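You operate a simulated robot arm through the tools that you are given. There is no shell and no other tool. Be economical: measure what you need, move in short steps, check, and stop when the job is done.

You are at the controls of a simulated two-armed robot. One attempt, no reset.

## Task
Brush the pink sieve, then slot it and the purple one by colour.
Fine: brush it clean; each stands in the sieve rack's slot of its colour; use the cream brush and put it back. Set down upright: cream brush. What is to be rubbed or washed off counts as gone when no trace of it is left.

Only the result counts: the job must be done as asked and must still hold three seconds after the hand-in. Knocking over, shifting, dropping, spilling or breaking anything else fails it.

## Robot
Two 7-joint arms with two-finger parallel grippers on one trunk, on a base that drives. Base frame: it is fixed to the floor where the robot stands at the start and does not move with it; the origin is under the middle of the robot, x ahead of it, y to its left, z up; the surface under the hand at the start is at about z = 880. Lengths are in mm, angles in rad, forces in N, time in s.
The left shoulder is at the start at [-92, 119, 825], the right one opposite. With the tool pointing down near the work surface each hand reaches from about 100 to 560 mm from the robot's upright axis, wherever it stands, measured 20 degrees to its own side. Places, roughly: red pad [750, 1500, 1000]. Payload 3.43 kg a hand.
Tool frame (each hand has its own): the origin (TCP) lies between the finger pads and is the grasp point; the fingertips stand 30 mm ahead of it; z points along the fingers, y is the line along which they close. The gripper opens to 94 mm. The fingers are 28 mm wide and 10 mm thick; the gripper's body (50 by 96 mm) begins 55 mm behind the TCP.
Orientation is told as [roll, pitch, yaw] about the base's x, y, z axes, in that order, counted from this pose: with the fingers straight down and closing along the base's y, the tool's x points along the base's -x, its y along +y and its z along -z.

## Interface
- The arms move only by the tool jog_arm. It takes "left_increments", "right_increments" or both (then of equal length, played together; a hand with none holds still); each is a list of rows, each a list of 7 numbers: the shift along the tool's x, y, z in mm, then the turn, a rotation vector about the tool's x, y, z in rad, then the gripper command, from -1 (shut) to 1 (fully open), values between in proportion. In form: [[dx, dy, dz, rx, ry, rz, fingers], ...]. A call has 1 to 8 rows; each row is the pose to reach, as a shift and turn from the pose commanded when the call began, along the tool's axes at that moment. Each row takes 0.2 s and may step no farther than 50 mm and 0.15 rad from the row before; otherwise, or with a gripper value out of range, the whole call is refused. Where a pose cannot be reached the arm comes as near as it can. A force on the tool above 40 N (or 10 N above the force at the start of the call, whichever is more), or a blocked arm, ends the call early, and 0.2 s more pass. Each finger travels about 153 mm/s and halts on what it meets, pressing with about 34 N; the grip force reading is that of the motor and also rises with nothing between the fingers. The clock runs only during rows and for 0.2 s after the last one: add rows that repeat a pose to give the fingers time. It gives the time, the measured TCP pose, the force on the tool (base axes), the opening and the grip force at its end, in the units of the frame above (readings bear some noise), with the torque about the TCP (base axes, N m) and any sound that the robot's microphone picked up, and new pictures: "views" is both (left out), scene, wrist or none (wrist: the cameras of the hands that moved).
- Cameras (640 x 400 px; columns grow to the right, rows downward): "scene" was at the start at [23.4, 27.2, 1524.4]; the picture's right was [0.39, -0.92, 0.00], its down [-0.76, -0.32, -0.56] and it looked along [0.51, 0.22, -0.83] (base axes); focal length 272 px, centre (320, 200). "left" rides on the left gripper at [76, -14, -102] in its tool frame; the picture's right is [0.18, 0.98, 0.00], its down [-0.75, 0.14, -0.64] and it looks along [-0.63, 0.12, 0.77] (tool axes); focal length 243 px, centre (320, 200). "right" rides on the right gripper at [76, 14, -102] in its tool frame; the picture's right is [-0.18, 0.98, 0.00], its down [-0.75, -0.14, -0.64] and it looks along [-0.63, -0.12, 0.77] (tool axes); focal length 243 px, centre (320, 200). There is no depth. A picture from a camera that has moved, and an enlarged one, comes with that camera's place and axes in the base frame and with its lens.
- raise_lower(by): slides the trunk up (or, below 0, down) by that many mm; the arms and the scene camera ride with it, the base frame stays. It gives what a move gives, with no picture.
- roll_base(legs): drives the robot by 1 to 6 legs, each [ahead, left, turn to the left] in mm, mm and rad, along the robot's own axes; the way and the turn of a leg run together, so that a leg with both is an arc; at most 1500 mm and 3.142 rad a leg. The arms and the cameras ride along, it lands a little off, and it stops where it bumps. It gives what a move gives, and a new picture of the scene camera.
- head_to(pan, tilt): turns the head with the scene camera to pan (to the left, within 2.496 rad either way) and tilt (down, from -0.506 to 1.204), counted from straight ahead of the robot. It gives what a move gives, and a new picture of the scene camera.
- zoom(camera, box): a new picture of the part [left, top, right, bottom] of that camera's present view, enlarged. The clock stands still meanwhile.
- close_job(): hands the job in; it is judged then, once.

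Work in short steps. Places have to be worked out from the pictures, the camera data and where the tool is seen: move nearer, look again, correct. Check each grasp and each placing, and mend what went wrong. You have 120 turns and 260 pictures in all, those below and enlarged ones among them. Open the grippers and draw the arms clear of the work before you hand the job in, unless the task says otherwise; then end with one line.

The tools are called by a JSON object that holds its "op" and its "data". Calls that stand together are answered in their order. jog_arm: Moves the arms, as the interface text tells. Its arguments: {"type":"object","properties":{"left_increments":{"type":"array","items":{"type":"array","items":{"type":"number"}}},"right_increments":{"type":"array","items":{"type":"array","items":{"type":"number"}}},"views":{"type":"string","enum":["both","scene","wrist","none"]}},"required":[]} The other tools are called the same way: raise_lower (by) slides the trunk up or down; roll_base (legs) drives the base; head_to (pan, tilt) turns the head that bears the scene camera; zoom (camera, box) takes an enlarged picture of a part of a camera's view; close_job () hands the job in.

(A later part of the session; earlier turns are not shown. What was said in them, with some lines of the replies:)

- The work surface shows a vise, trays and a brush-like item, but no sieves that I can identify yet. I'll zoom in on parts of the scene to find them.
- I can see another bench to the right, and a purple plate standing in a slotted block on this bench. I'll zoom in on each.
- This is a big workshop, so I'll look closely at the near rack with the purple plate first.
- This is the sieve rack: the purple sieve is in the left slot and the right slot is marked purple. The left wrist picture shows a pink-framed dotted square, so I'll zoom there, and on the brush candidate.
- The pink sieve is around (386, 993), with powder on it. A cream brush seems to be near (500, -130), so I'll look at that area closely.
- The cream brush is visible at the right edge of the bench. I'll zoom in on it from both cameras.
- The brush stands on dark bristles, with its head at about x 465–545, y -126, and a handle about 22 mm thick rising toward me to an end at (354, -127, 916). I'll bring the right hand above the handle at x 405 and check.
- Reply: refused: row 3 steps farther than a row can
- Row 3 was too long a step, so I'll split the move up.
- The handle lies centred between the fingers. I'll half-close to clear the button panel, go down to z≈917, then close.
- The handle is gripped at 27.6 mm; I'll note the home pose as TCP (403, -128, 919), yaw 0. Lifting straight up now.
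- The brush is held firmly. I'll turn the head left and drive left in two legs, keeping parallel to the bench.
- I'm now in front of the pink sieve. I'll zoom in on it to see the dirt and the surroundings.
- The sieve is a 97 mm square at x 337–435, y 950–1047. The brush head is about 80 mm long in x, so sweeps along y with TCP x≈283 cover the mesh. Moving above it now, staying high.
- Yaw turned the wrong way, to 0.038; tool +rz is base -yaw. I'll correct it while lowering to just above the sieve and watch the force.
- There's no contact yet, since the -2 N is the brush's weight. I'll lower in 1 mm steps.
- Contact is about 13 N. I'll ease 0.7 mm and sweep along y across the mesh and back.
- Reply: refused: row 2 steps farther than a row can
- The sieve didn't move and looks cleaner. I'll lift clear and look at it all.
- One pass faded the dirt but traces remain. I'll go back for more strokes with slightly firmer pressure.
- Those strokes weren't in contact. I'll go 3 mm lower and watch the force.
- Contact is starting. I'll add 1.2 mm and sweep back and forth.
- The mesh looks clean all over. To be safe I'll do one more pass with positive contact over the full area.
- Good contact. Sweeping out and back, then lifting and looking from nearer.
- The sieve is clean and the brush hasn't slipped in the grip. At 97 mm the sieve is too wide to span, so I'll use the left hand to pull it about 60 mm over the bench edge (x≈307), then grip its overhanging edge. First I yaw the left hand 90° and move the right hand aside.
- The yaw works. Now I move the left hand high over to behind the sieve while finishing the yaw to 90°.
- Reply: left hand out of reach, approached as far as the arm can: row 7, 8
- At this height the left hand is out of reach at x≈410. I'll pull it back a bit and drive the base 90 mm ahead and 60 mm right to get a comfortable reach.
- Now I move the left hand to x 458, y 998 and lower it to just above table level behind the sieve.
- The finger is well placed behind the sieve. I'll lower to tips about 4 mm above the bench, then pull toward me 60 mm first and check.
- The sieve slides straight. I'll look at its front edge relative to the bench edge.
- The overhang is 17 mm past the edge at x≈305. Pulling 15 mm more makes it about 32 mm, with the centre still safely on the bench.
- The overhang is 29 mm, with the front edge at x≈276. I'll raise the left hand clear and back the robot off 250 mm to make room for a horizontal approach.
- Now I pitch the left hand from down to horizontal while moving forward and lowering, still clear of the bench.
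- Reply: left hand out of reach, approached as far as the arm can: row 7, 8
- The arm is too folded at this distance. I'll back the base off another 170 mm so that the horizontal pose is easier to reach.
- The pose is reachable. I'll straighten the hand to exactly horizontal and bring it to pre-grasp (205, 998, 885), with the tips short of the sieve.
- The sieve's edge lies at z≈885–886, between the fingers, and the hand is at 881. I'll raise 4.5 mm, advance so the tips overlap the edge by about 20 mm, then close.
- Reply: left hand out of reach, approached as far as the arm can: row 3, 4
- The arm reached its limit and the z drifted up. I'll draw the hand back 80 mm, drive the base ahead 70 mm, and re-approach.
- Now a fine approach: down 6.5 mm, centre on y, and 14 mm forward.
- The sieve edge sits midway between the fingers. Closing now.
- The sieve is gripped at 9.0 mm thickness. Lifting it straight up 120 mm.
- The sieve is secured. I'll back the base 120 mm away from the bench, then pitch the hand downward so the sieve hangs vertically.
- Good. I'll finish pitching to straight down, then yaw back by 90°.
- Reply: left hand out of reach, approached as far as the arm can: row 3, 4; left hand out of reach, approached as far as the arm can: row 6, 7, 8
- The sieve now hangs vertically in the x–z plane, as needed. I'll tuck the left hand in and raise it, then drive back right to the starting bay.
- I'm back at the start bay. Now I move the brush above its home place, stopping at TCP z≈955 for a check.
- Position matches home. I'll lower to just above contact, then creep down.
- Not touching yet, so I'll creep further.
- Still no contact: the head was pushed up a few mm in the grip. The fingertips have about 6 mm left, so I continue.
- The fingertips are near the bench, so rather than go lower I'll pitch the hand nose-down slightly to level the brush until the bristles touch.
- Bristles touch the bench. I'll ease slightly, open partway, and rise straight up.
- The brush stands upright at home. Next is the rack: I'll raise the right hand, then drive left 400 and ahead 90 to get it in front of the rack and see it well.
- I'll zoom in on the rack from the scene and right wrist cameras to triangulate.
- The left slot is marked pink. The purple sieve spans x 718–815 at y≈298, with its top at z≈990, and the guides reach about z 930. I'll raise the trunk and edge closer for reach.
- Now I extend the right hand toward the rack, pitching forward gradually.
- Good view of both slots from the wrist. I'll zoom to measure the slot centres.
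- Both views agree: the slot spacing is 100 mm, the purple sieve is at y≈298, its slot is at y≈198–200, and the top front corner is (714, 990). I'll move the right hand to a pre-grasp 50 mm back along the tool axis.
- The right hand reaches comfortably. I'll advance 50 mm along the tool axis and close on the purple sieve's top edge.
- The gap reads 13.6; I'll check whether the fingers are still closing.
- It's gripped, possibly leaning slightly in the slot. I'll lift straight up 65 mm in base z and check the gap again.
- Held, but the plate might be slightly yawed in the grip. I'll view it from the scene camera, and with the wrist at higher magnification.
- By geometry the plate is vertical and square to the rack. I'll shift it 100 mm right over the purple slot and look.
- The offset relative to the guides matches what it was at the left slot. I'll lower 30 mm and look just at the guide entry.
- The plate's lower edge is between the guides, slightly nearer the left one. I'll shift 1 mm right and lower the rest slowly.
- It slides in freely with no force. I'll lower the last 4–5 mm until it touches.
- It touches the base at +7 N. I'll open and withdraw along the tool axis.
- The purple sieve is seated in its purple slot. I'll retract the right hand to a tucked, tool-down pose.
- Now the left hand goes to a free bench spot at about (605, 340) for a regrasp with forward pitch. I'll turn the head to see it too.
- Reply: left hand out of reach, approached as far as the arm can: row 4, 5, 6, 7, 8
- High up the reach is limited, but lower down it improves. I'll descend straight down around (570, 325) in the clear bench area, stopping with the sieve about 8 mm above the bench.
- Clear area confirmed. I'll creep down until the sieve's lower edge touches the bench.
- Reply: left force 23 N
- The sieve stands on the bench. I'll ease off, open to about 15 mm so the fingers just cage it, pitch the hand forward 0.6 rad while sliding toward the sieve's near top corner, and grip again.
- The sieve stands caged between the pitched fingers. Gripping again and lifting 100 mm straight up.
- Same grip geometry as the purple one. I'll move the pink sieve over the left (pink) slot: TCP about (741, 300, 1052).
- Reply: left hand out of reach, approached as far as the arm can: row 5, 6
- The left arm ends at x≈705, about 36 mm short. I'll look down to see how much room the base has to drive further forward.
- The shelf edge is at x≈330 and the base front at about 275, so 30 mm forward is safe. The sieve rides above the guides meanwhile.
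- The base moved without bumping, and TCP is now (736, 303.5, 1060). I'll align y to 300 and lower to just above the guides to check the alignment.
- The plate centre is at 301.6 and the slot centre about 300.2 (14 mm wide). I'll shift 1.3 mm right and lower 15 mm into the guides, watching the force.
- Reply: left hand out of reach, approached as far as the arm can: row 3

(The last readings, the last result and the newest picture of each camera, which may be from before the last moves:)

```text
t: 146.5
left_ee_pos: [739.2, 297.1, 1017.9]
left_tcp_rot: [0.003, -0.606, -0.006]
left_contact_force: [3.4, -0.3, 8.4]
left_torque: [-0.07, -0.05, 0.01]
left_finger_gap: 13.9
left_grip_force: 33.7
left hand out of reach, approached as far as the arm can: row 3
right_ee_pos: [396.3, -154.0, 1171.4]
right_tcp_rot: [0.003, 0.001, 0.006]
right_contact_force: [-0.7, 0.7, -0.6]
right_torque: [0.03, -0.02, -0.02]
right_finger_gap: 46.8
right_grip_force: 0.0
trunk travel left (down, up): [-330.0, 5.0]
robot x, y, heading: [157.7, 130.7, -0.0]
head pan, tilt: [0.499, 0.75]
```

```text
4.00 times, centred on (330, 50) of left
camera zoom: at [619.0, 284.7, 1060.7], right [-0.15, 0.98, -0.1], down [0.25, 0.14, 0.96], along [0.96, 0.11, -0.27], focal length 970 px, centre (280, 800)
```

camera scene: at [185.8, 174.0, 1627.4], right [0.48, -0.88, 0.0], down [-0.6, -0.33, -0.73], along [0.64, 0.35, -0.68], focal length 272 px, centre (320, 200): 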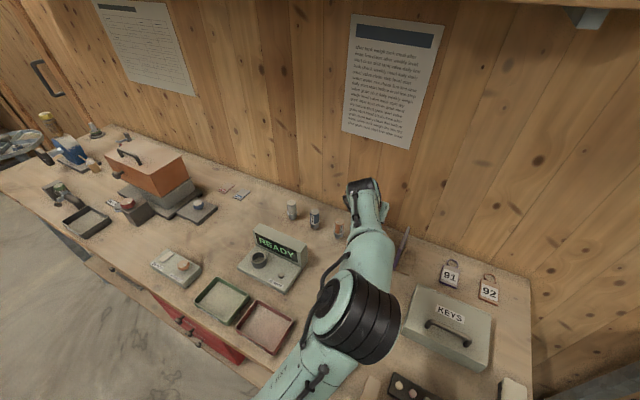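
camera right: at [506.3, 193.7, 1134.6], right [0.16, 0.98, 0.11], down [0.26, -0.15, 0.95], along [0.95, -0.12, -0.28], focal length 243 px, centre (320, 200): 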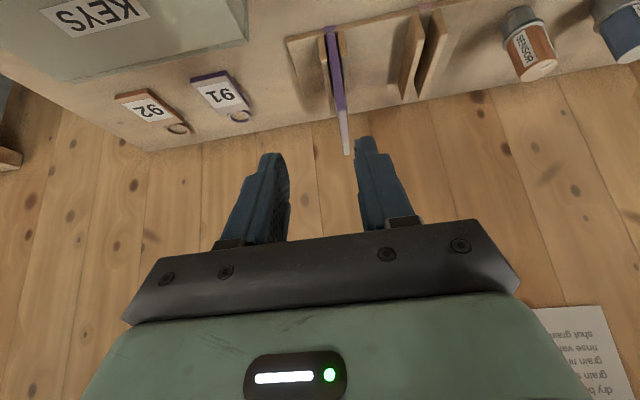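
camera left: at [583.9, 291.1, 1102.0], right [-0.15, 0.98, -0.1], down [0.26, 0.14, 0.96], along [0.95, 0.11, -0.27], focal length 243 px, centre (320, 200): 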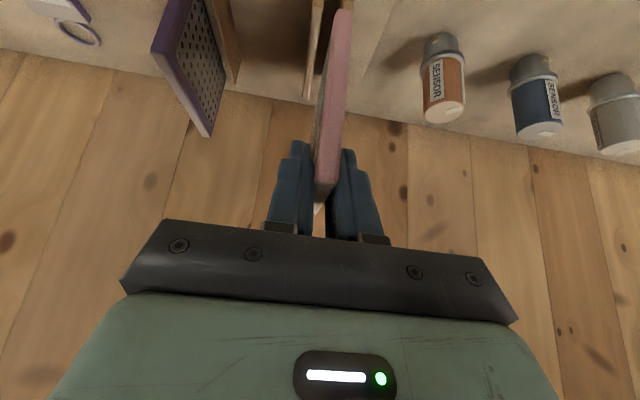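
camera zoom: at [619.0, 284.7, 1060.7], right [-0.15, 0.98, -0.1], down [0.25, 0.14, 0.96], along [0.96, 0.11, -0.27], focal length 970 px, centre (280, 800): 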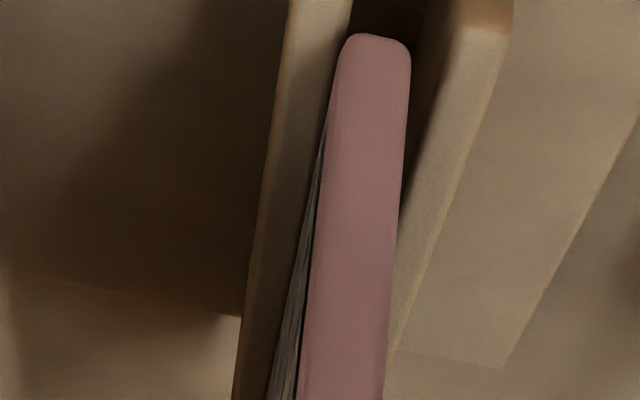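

The sieve's lower edge touched the right guide, because y drifted to 297 at the arm's reach limit. I'll lift 15 mm, bring the base 12 mm closer, and realign.

{"op": "jog_arm", "data": {"left_increments": [[-4.5, 1, -6.6, 0, 0, 0, -1], [-10, 2, -15, 0, 0, 0, -1]], "views": "none"}}

{"op": "roll_base", "data": {"legs": [[12, 0, 0]]}}

{"op": "jog_arm", "data": {"left_increments": [[5, 0, -3, 0, 0, 0, -1], [5, 0, -3, 0, 0, 0, -1]], "views": "none"}}

{"op": "zoom", "data": {"camera": "left", "box": [270, 0, 390, 100]}}

```text
t: 147.1
left_ee_pos: [738.8, 302.3, 1033.8]
left_tcp_rot: [0.002, -0.601, -0.007]
left_contact_force: [0.6, 0.2, -1.0]
left_torque: [0.01, 0.01, -0.01]
left_finger_gap: 14.0
left_grip_force: 33.9
right_ee_pos: [395.9, -153.9, 1172.2]
right_tcp_rot: [0.002, 0.002, 0.005]
right_contact_force: [-0.3, -0.1, -0.5]
right_torque: [-0.02, 0.04, 0.01]
right_finger_gap: 47.3
right_grip_force: 0.0
trunk travel left (down, up): [-330.0, 5.0]
robot x, y, heading: [151.7, 135.1, 0.0]
head pan, tilt: [0.499, 0.75]
```

```text
t: 147.8
left_ee_pos: [748.6, 302.0, 1032.5]
left_tcp_rot: [0.0, -0.603, -0.005]
left_contact_force: [-0.4, -0.9, -1.1]
left_torque: [0.01, 0.0, 0.02]
left_finger_gap: 13.9
left_grip_force: 33.8
right_ee_pos: [406.0, -154.3, 1170.3]
right_tcp_rot: [0.004, 0.002, 0.005]
right_contact_force: [-0.2, -0.7, 0.1]
right_torque: [0.02, 0.03, 0.02]
right_finger_gap: 47.0
right_grip_force: 0.1
trunk travel left (down, up): [-330.0, 5.0]
robot x, y, heading: [165.5, 134.9, -0.004]
head pan, tilt: [0.499, 0.75]
camera scene: at [195.4, 174.1, 1627.3], right [0.48, -0.88, 0.0], down [-0.6, -0.33, -0.73], along [0.64, 0.35, -0.68], focal length 272 px, centre (320, 200)
```

scene: 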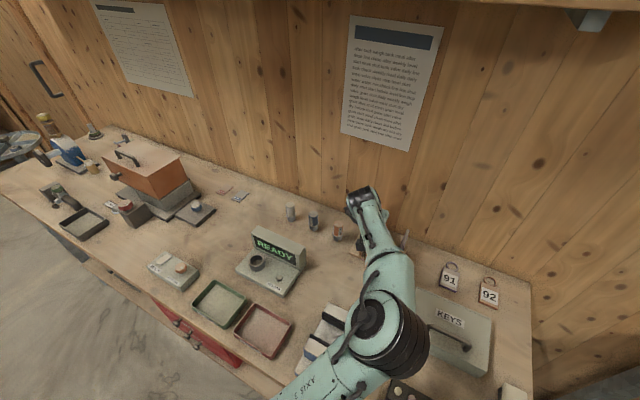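

```text
t: 148.4
left_ee_pos: [744.4, 302.1, 1032.4]
left_tcp_rot: [0.002, -0.603, -0.005]
left_contact_force: [-0.1, 0.4, -1.9]
left_torque: [0.01, 0.04, 0.01]
left_finger_gap: 13.8
left_grip_force: 34.0
right_ee_pos: [407.4, -153.5, 1171.8]
right_tcp_rot: [0.004, 0.001, 0.006]
right_contact_force: [-0.4, 1.6, -0.2]
right_torque: [-0.01, -0.01, 0.01]
right_finger_gap: 46.8
right_grip_force: 0.2
trunk travel left (down, up): [-330.0, 5.0]
robot x, y, heading: [164.4, 135.5, -0.001]
head pan, tilt: [0.499, 0.75]
```

```text
4.00 times, centred on (330, 50) of left
camera zoom: at [622.9, 289.8, 1074.9], right [-0.15, 0.98, -0.1], down [0.26, 0.14, 0.96], along [0.95, 0.11, -0.27], focal length 970 px, centre (280, 800)
```

zoom: 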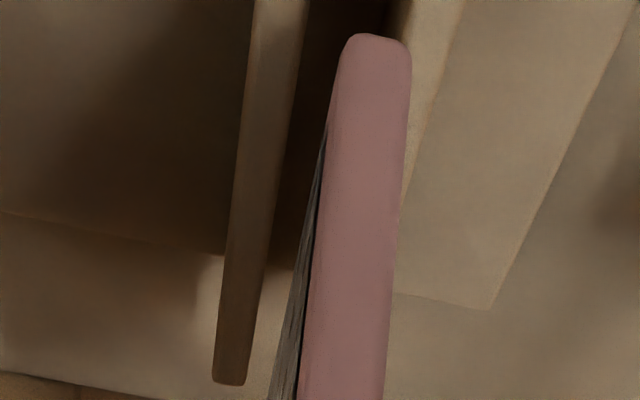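

The plate centre is ≈302.8 against the slot's ≈299.8. I'll shift y by -2.9 and x by -5, then lower 8 mm and recheck.

{"op": "jog_arm", "data": {"left_increments": [[4.1, -2.9, -2.8, 0, 0, 0, -1], [8.6, -2.9, 3.8, 0, 0, 0, -1], [8.6, -2.9, 3.8, 0, 0, 0, -1]], "views": "none"}}

{"op": "zoom", "data": {"camera": "left", "box": [270, 0, 390, 100]}}

```text
t: 149.2
left_ee_pos: [739.8, 297.9, 1023.9]
left_tcp_rot: [0.002, -0.601, -0.007]
left_contact_force: [0.8, -0.2, -0.7]
left_torque: [0.02, 0.02, -0.07]
left_finger_gap: 13.8
left_grip_force: 34.4
right_ee_pos: [407.7, -153.7, 1171.7]
right_tcp_rot: [0.003, 0.003, 0.004]
right_contact_force: [0.3, -0.1, 0.0]
right_torque: [0.01, -0.01, -0.03]
right_finger_gap: 47.1
right_grip_force: 0.0
trunk travel left (down, up): [-330.0, 5.0]
robot x, y, heading: [165.4, 131.6, -0.004]
head pan, tilt: [0.499, 0.75]
```

```text
4.00 times, centred on (330, 50) of left
camera zoom: at [619.0, 287.1, 1066.3], right [-0.15, 0.98, -0.1], down [0.26, 0.14, 0.96], along [0.95, 0.11, -0.27], focal length 970 px, centre (280, 800)
```

zoom: 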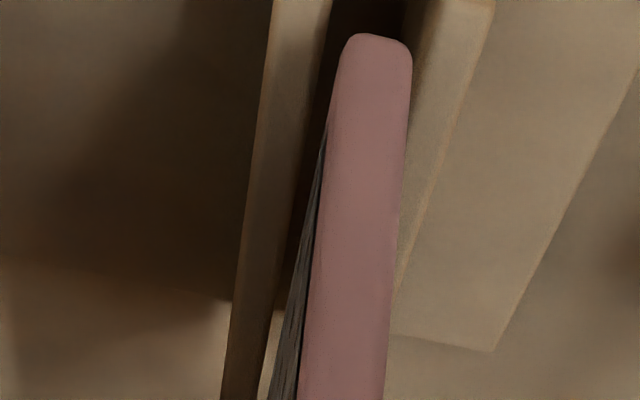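

The plate sits centred between the guides. Lowering 16 mm more, with force check.

{"op": "jog_arm", "data": {"left_increments": [[2.8, 0, 4.1, 0, 0, 0, -1], [5.6, 0, 8.3, 0, 0, 0, -1], [9, 0, 13.2, 0, 0, 0, -1], [9, 0, 13.2, 0, 0, 0, -1]], "views": "none"}}

{"op": "zoom", "data": {"camera": "left", "box": [270, 0, 390, 100]}}

```text
t: 150.2
left_ee_pos: [739.1, 300.2, 1009.2]
left_tcp_rot: [0.0, -0.602, -0.004]
left_contact_force: [0.2, -0.6, -1.1]
left_torque: [-0.02, 0.03, -0.03]
left_finger_gap: 13.9
left_grip_force: 34.0
right_ee_pos: [408.0, -153.6, 1171.8]
right_tcp_rot: [0.004, 0.001, 0.004]
right_contact_force: [0.7, -0.8, 0.8]
right_torque: [-0.04, 0.0, 0.0]
right_finger_gap: 47.0
right_grip_force: 0.0
trunk travel left (down, up): [-330.0, 5.0]
robot x, y, heading: [170.8, 135.5, -0.003]
head pan, tilt: [0.499, 0.75]
```

```text
4.00 times, centred on (330, 50) of left
camera zoom: at [619.2, 288.0, 1051.7], right [-0.15, 0.98, -0.1], down [0.26, 0.14, 0.96], along [0.95, 0.11, -0.27], focal length 970 px, centre (280, 800)
```

zoom: 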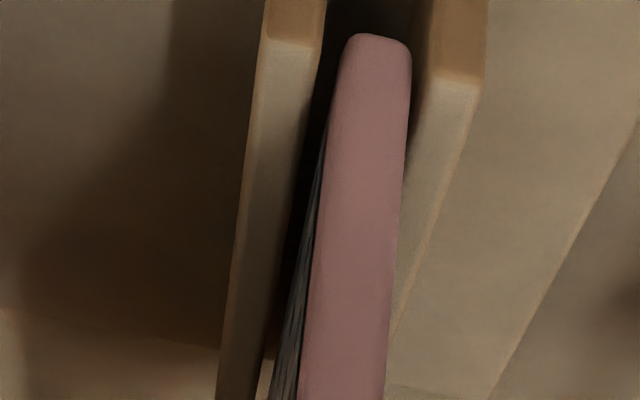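

The plate is inside the slot with no contact. I'll lower 19 mm more toward the base.

{"op": "jog_arm", "data": {"left_increments": [[3.4, 0, 5, 0, 0, 0, -1], [6.8, 0, 9.9, 0, 0, 0, -1], [10.2, 0, 14.9, 0, 0, 0, -1], [10.7, 0, 15.7, 0, 0, 0, -1]], "views": "none"}}

{"op": "jog_arm", "data": {"left_increments": [[0.6, 0, 0.8, 0, 0, 0, -1], [1.1, 0, 1.7, 0, 0, 0, -1], [1.7, 0, 2.5, 0, 0, 0, -1], [1.7, 0, 2.5, 0, 0, 0, -1]], "views": "none"}}

```text
t: 151.2
left_ee_pos: [738.4, 297.8, 990.0]
left_tcp_rot: [0.002, -0.602, -0.005]
left_contact_force: [0.3, 0.1, -0.8]
left_torque: [-0.01, 0.04, 0.0]
left_finger_gap: 14.1
left_grip_force: 33.7
right_ee_pos: [407.9, -153.6, 1171.6]
right_tcp_rot: [0.003, 0.002, 0.005]
right_contact_force: [-0.4, 0.1, 0.4]
right_torque: [-0.02, -0.01, -0.01]
right_finger_gap: 46.9
right_grip_force: 0.0
trunk travel left (down, up): [-330.0, 5.0]
robot x, y, heading: [170.3, 135.6, -0.0]
head pan, tilt: [0.499, 0.75]
```

```text
t: 152.2
left_ee_pos: [740.2, 298.6, 987.2]
left_tcp_rot: [0.001, -0.602, -0.006]
left_contact_force: [0.0, 0.4, -1.7]
left_torque: [0.0, 0.0, 0.05]
left_finger_gap: 13.9
left_grip_force: 34.3
right_ee_pos: [407.8, -153.4, 1172.2]
right_tcp_rot: [0.004, 0.002, 0.006]
right_contact_force: [0.0, 0.7, 0.0]
right_torque: [0.0, -0.02, 0.0]
right_finger_gap: 46.9
right_grip_force: 0.0
trunk travel left (down, up): [-330.0, 5.0]
robot x, y, heading: [171.6, 134.5, 0.006]
head pan, tilt: [0.499, 0.75]
```

{"op": "jog_arm", "data": {"left_increments": [[0.6, 0, 0.8, 0, 0, 0, -1], [1.1, 0, 1.7, 0, 0, 0, -1], [1.1, 0, 1.7, 0, 0, 0, -1]], "views": "none"}}

{"op": "zoom", "data": {"camera": "left", "box": [270, 0, 390, 100]}}

```text
t: 153.0
left_ee_pos: [738.3, 298.7, 984.2]
left_tcp_rot: [0.0, -0.601, -0.005]
left_contact_force: [-0.3, -0.3, -1.9]
left_torque: [0.04, 0.06, -0.01]
left_finger_gap: 13.7
left_grip_force: 34.2
right_ee_pos: [408.7, -154.1, 1170.9]
right_tcp_rot: [0.003, 0.001, 0.005]
right_contact_force: [0.5, -0.6, 0.4]
right_torque: [0.08, 0.02, -0.01]
right_finger_gap: 46.8
right_grip_force: 0.1
trunk travel left (down, up): [-330.0, 5.0]
robot x, y, heading: [170.6, 134.8, -0.001]
head pan, tilt: [0.499, 0.75]
```

```text
4.00 times, centred on (330, 50) of left
camera zoom: at [618.5, 286.3, 1026.8], right [-0.15, 0.98, -0.1], down [0.26, 0.14, 0.96], along [0.95, 0.11, -0.27], focal length 970 px, centre (280, 800)
```

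zoom: 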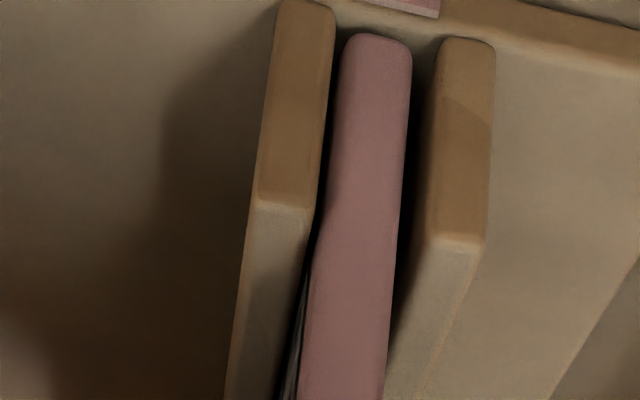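

Nearly down, in the slot marked pink. I'll creep to contact.

{"op": "jog_arm", "data": {"left_increments": [[0.6, 0.5, 0.8, 0, 0, 0, -1], [1.1, 0.8, 1.7, 0, 0, 0, -1], [1.1, 0.8, 1.7, 0, 0, 0, -1]], "views": "none"}}

```text
t: 153.8
left_ee_pos: [739.3, 299.9, 985.2]
left_tcp_rot: [0.003, -0.604, -0.007]
left_contact_force: [0.1, 1.3, 5.1]
left_torque: [0.04, 0.02, 0.03]
left_finger_gap: 14.0
left_grip_force: 34.3
right_ee_pos: [406.6, -153.9, 1171.8]
right_tcp_rot: [0.004, 0.001, 0.006]
right_contact_force: [-0.6, -0.1, -0.4]
right_torque: [-0.02, 0.0, -0.03]
right_finger_gap: 47.0
right_grip_force: 0.2
trunk travel left (down, up): [-330.0, 5.0]
robot x, y, heading: [168.0, 128.9, -0.0]
head pan, tilt: [0.499, 0.75]
```

It touches the rack base at about +6 N. I'll open partway and withdraw along the tool axis.

{"op": "jog_arm", "data": {"left_increments": [[-0.3, 0, -0.4, 0, 0, 0, -0.5], [-0.3, 0, -0.4, 0, 0, 0, -0.1], [-0.3, 0, -0.4, 0, 0, 0, -0.1], [0, 0, -30, 0, 0, 0, -0.1], [0, 0, -75, 0, 0, 0, -0.1], [0, 0, -120, 0, 0, 0, -0.1], [20, 20, -155, 0, 0, 0, -0.1]]}}

{"op": "zoom", "data": {"camera": "left", "box": [200, 0, 400, 130]}}

```text
t: 155.4
left_ee_pos: [637.3, 318.8, 1099.6]
left_tcp_rot: [0.004, -0.602, -0.006]
left_contact_force: [0.4, -0.2, -0.3]
left_torque: [-0.03, 0.01, -0.02]
left_finger_gap: 42.3
left_grip_force: 0.0
right_ee_pos: [406.8, -152.9, 1171.7]
right_tcp_rot: [0.002, 0.002, 0.003]
right_contact_force: [0.1, -0.2, -0.1]
right_torque: [-0.01, 0.03, 0.02]
right_finger_gap: 47.5
right_grip_force: 0.1
trunk travel left (down, up): [-330.0, 5.0]
robot x, y, heading: [166.7, 131.7, -0.001]
head pan, tilt: [0.499, 0.75]
camera scene: at [196.1, 175.5, 1627.4], right [0.48, -0.88, 0.0], down [-0.6, -0.33, -0.73], along [0.64, 0.35, -0.68], focal length 272 px, centre (320, 200)
camera left: at [515.2, 306.0, 1142.6], right [-0.15, 0.98, -0.1], down [0.26, 0.14, 0.96], along [0.95, 0.11, -0.27], focal length 243 px, centre (320, 200)
```

scene: 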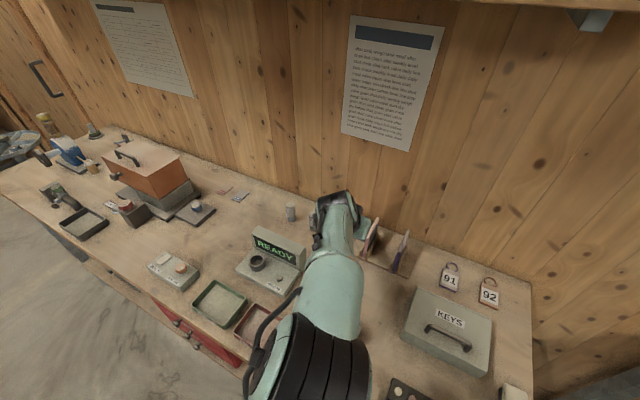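
left: 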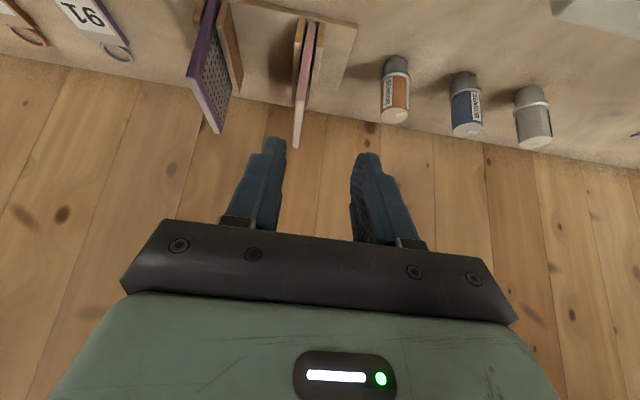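

```text
3.08 times, centred on (300, 65) of left
camera zoom: at [515.2, 306.0, 1142.6], right [-0.15, 0.98, -0.1], down [0.26, 0.14, 0.96], along [0.95, 0.11, -0.27], focal length 746 px, centre (382, 615)
```

zoom: 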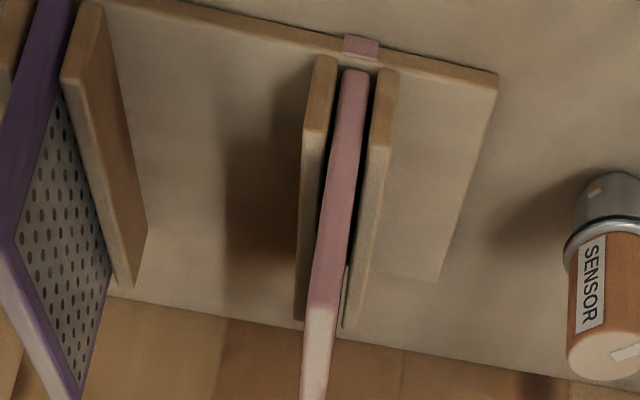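

Both sieves stand in their matching slots. I'll retract the left arm, open both grippers, back the base off, and take a final look.

{"op": "jog_arm", "data": {"left_increments": [[29, 3, -36, 0, 0.1, 0, 0], [58, 6, -72, 0, 0.2, 0, 0.3], [87, 9, -108, 0, 0.3, 0, 0.6], [116, 12, -144, 0, 0.4, 0, 1], [146, 16, -181, 0, 0.5, 0, 1], [176, 20, -217, 0, 0.6, 0, 1]], "right_increments": [[0, 0, 0, 0, 0, 0, 0.2], [0, 0, 0, 0, 0, 0, 0.5], [0, 0, 0, 0, 0, 0, 1], [0, 0, 0, 0, 0, 0, 1], [0, 0, 0, 0, 0, 0, 1], [0, 0, 0, 0, 0, 0, 1]], "views": "none"}}

{"op": "roll_base", "data": {"legs": [[-200, 0, 0]]}}

{"op": "head_to", "data": {"pan": 0.0, "tilt": 0.75}}

```text
t: 156.8
left_ee_pos: [366.0, 344.2, 1178.3]
left_tcp_rot: [0.002, 0.0, -0.003]
left_contact_force: [-0.2, -0.4, 0.9]
left_torque: [0.02, 0.01, 0.02]
left_finger_gap: 93.8
left_grip_force: 0.1
right_ee_pos: [406.6, -154.4, 1170.7]
right_tcp_rot: [0.003, 0.001, 0.005]
right_contact_force: [-0.1, -0.2, -0.5]
right_torque: [0.03, -0.03, -0.01]
right_finger_gap: 93.9
right_grip_force: 0.0
trunk travel left (down, up): [-330.0, 5.0]
robot x, y, heading: [168.4, 136.0, 0.002]
head pan, tilt: [0.499, 0.75]
```

```text
t: 158.4
left_ee_pos: [167.4, 343.2, 1177.2]
left_tcp_rot: [0.002, -0.001, -0.002]
left_contact_force: [-0.5, 1.0, 0.1]
left_torque: [0.04, -0.04, -0.01]
left_finger_gap: 93.8
left_grip_force: 0.0
right_ee_pos: [208.9, -153.1, 1173.1]
right_tcp_rot: [0.004, 0.001, 0.007]
right_contact_force: [0.4, 0.0, -0.1]
right_torque: [0.0, -0.02, -0.01]
right_finger_gap: 94.1
right_grip_force: 0.1
trunk travel left (down, up): [-330.0, 5.0]
robot x, y, heading: [-32.0, 137.8, 0.001]
head pan, tilt: [0.499, 0.75]
camera scene: at [-1.7, 174.0, 1627.7], right [0.48, -0.88, 0.0], down [-0.6, -0.33, -0.73], along [0.64, 0.35, -0.68], focal length 272 px, centre (320, 200)
```

scene: 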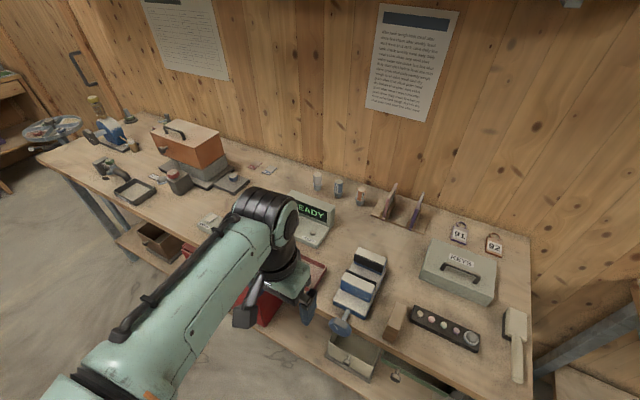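

```text
t: 159.4
left_ee_pos: [166.8, 343.9, 1177.5]
left_tcp_rot: [0.003, -0.002, -0.003]
left_contact_force: [-0.1, 0.2, 0.0]
left_torque: [0.01, -0.01, 0.02]
left_finger_gap: 93.9
left_grip_force: 0.0
right_ee_pos: [209.4, -153.4, 1171.5]
right_tcp_rot: [0.003, 0.002, 0.006]
right_contact_force: [0.2, 0.0, 0.4]
right_torque: [0.01, 0.01, -0.01]
right_finger_gap: 94.0
right_grip_force: 0.0
trunk travel left (down, up): [-330.0, 5.0]
robot x, y, heading: [-32.6, 136.3, 0.002]
head pan, tilt: [0.0, 0.75]
camera scene: at [8.3, 134.4, 1627.5], right [0.0, -1.0, 0.0], down [-0.68, 0.0, -0.73], along [0.73, 0.0, -0.68], focal length 272 px, centre (320, 200)
```

scene: 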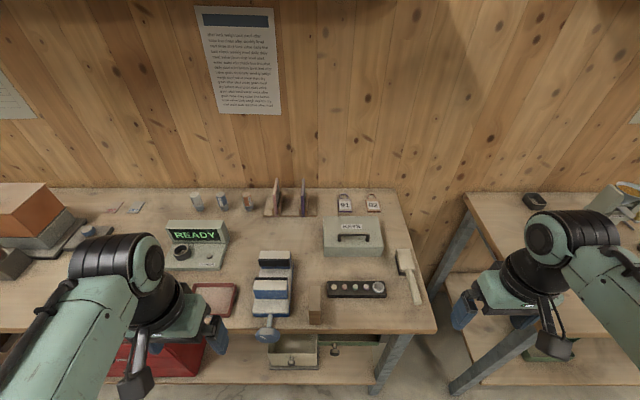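

A last close check of the rack and the brush.

{"op": "zoom", "data": {"camera": "scene", "box": [250, 170, 330, 225]}}

{"op": "zoom", "data": {"camera": "scene", "box": [370, 230, 450, 315]}}

```text
7.27 times, centred on (290, 198) of scene
camera zoom: at [8.3, 134.4, 1627.5], right [0.0, -1.0, 0.0], down [-0.68, 0.0, -0.73], along [0.73, 0.0, -0.68], focal length 1979 px, centre (538, 218)
```

zoom: 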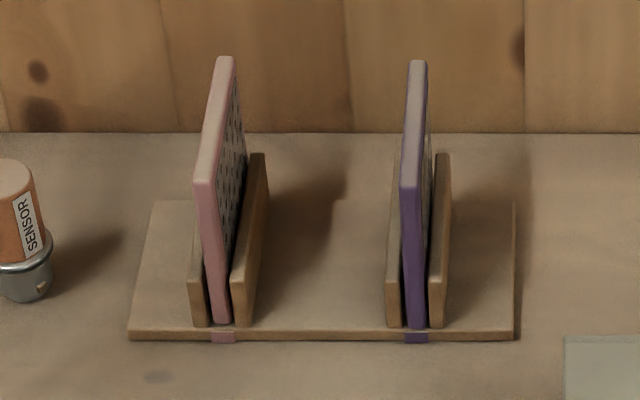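

```text
4.71 times, centred on (410, 272) of scene
camera zoom: at [8.3, 134.4, 1627.5], right [0.0, -1.0, 0.0], down [-0.68, 0.0, -0.73], along [0.73, 0.0, -0.68], focal length 1281 px, centre (-104, -141)
```

zoom: 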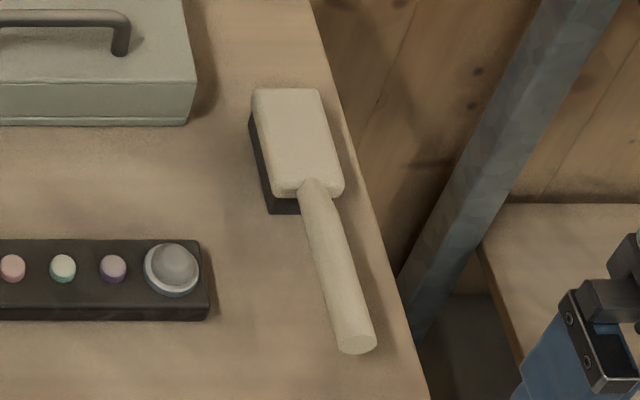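

Both sieves stand in their own-colour slots and the brush is upright at its place. The arms are clear with grippers open, so I'm handing in.

{"op": "close_job", "data": {}}

```text
The job is handed in.
```

The job is handed in: the pink sieve is brushed clean, both sieves stand in the slots of their own colour, and the cream brush is back upright in its place.
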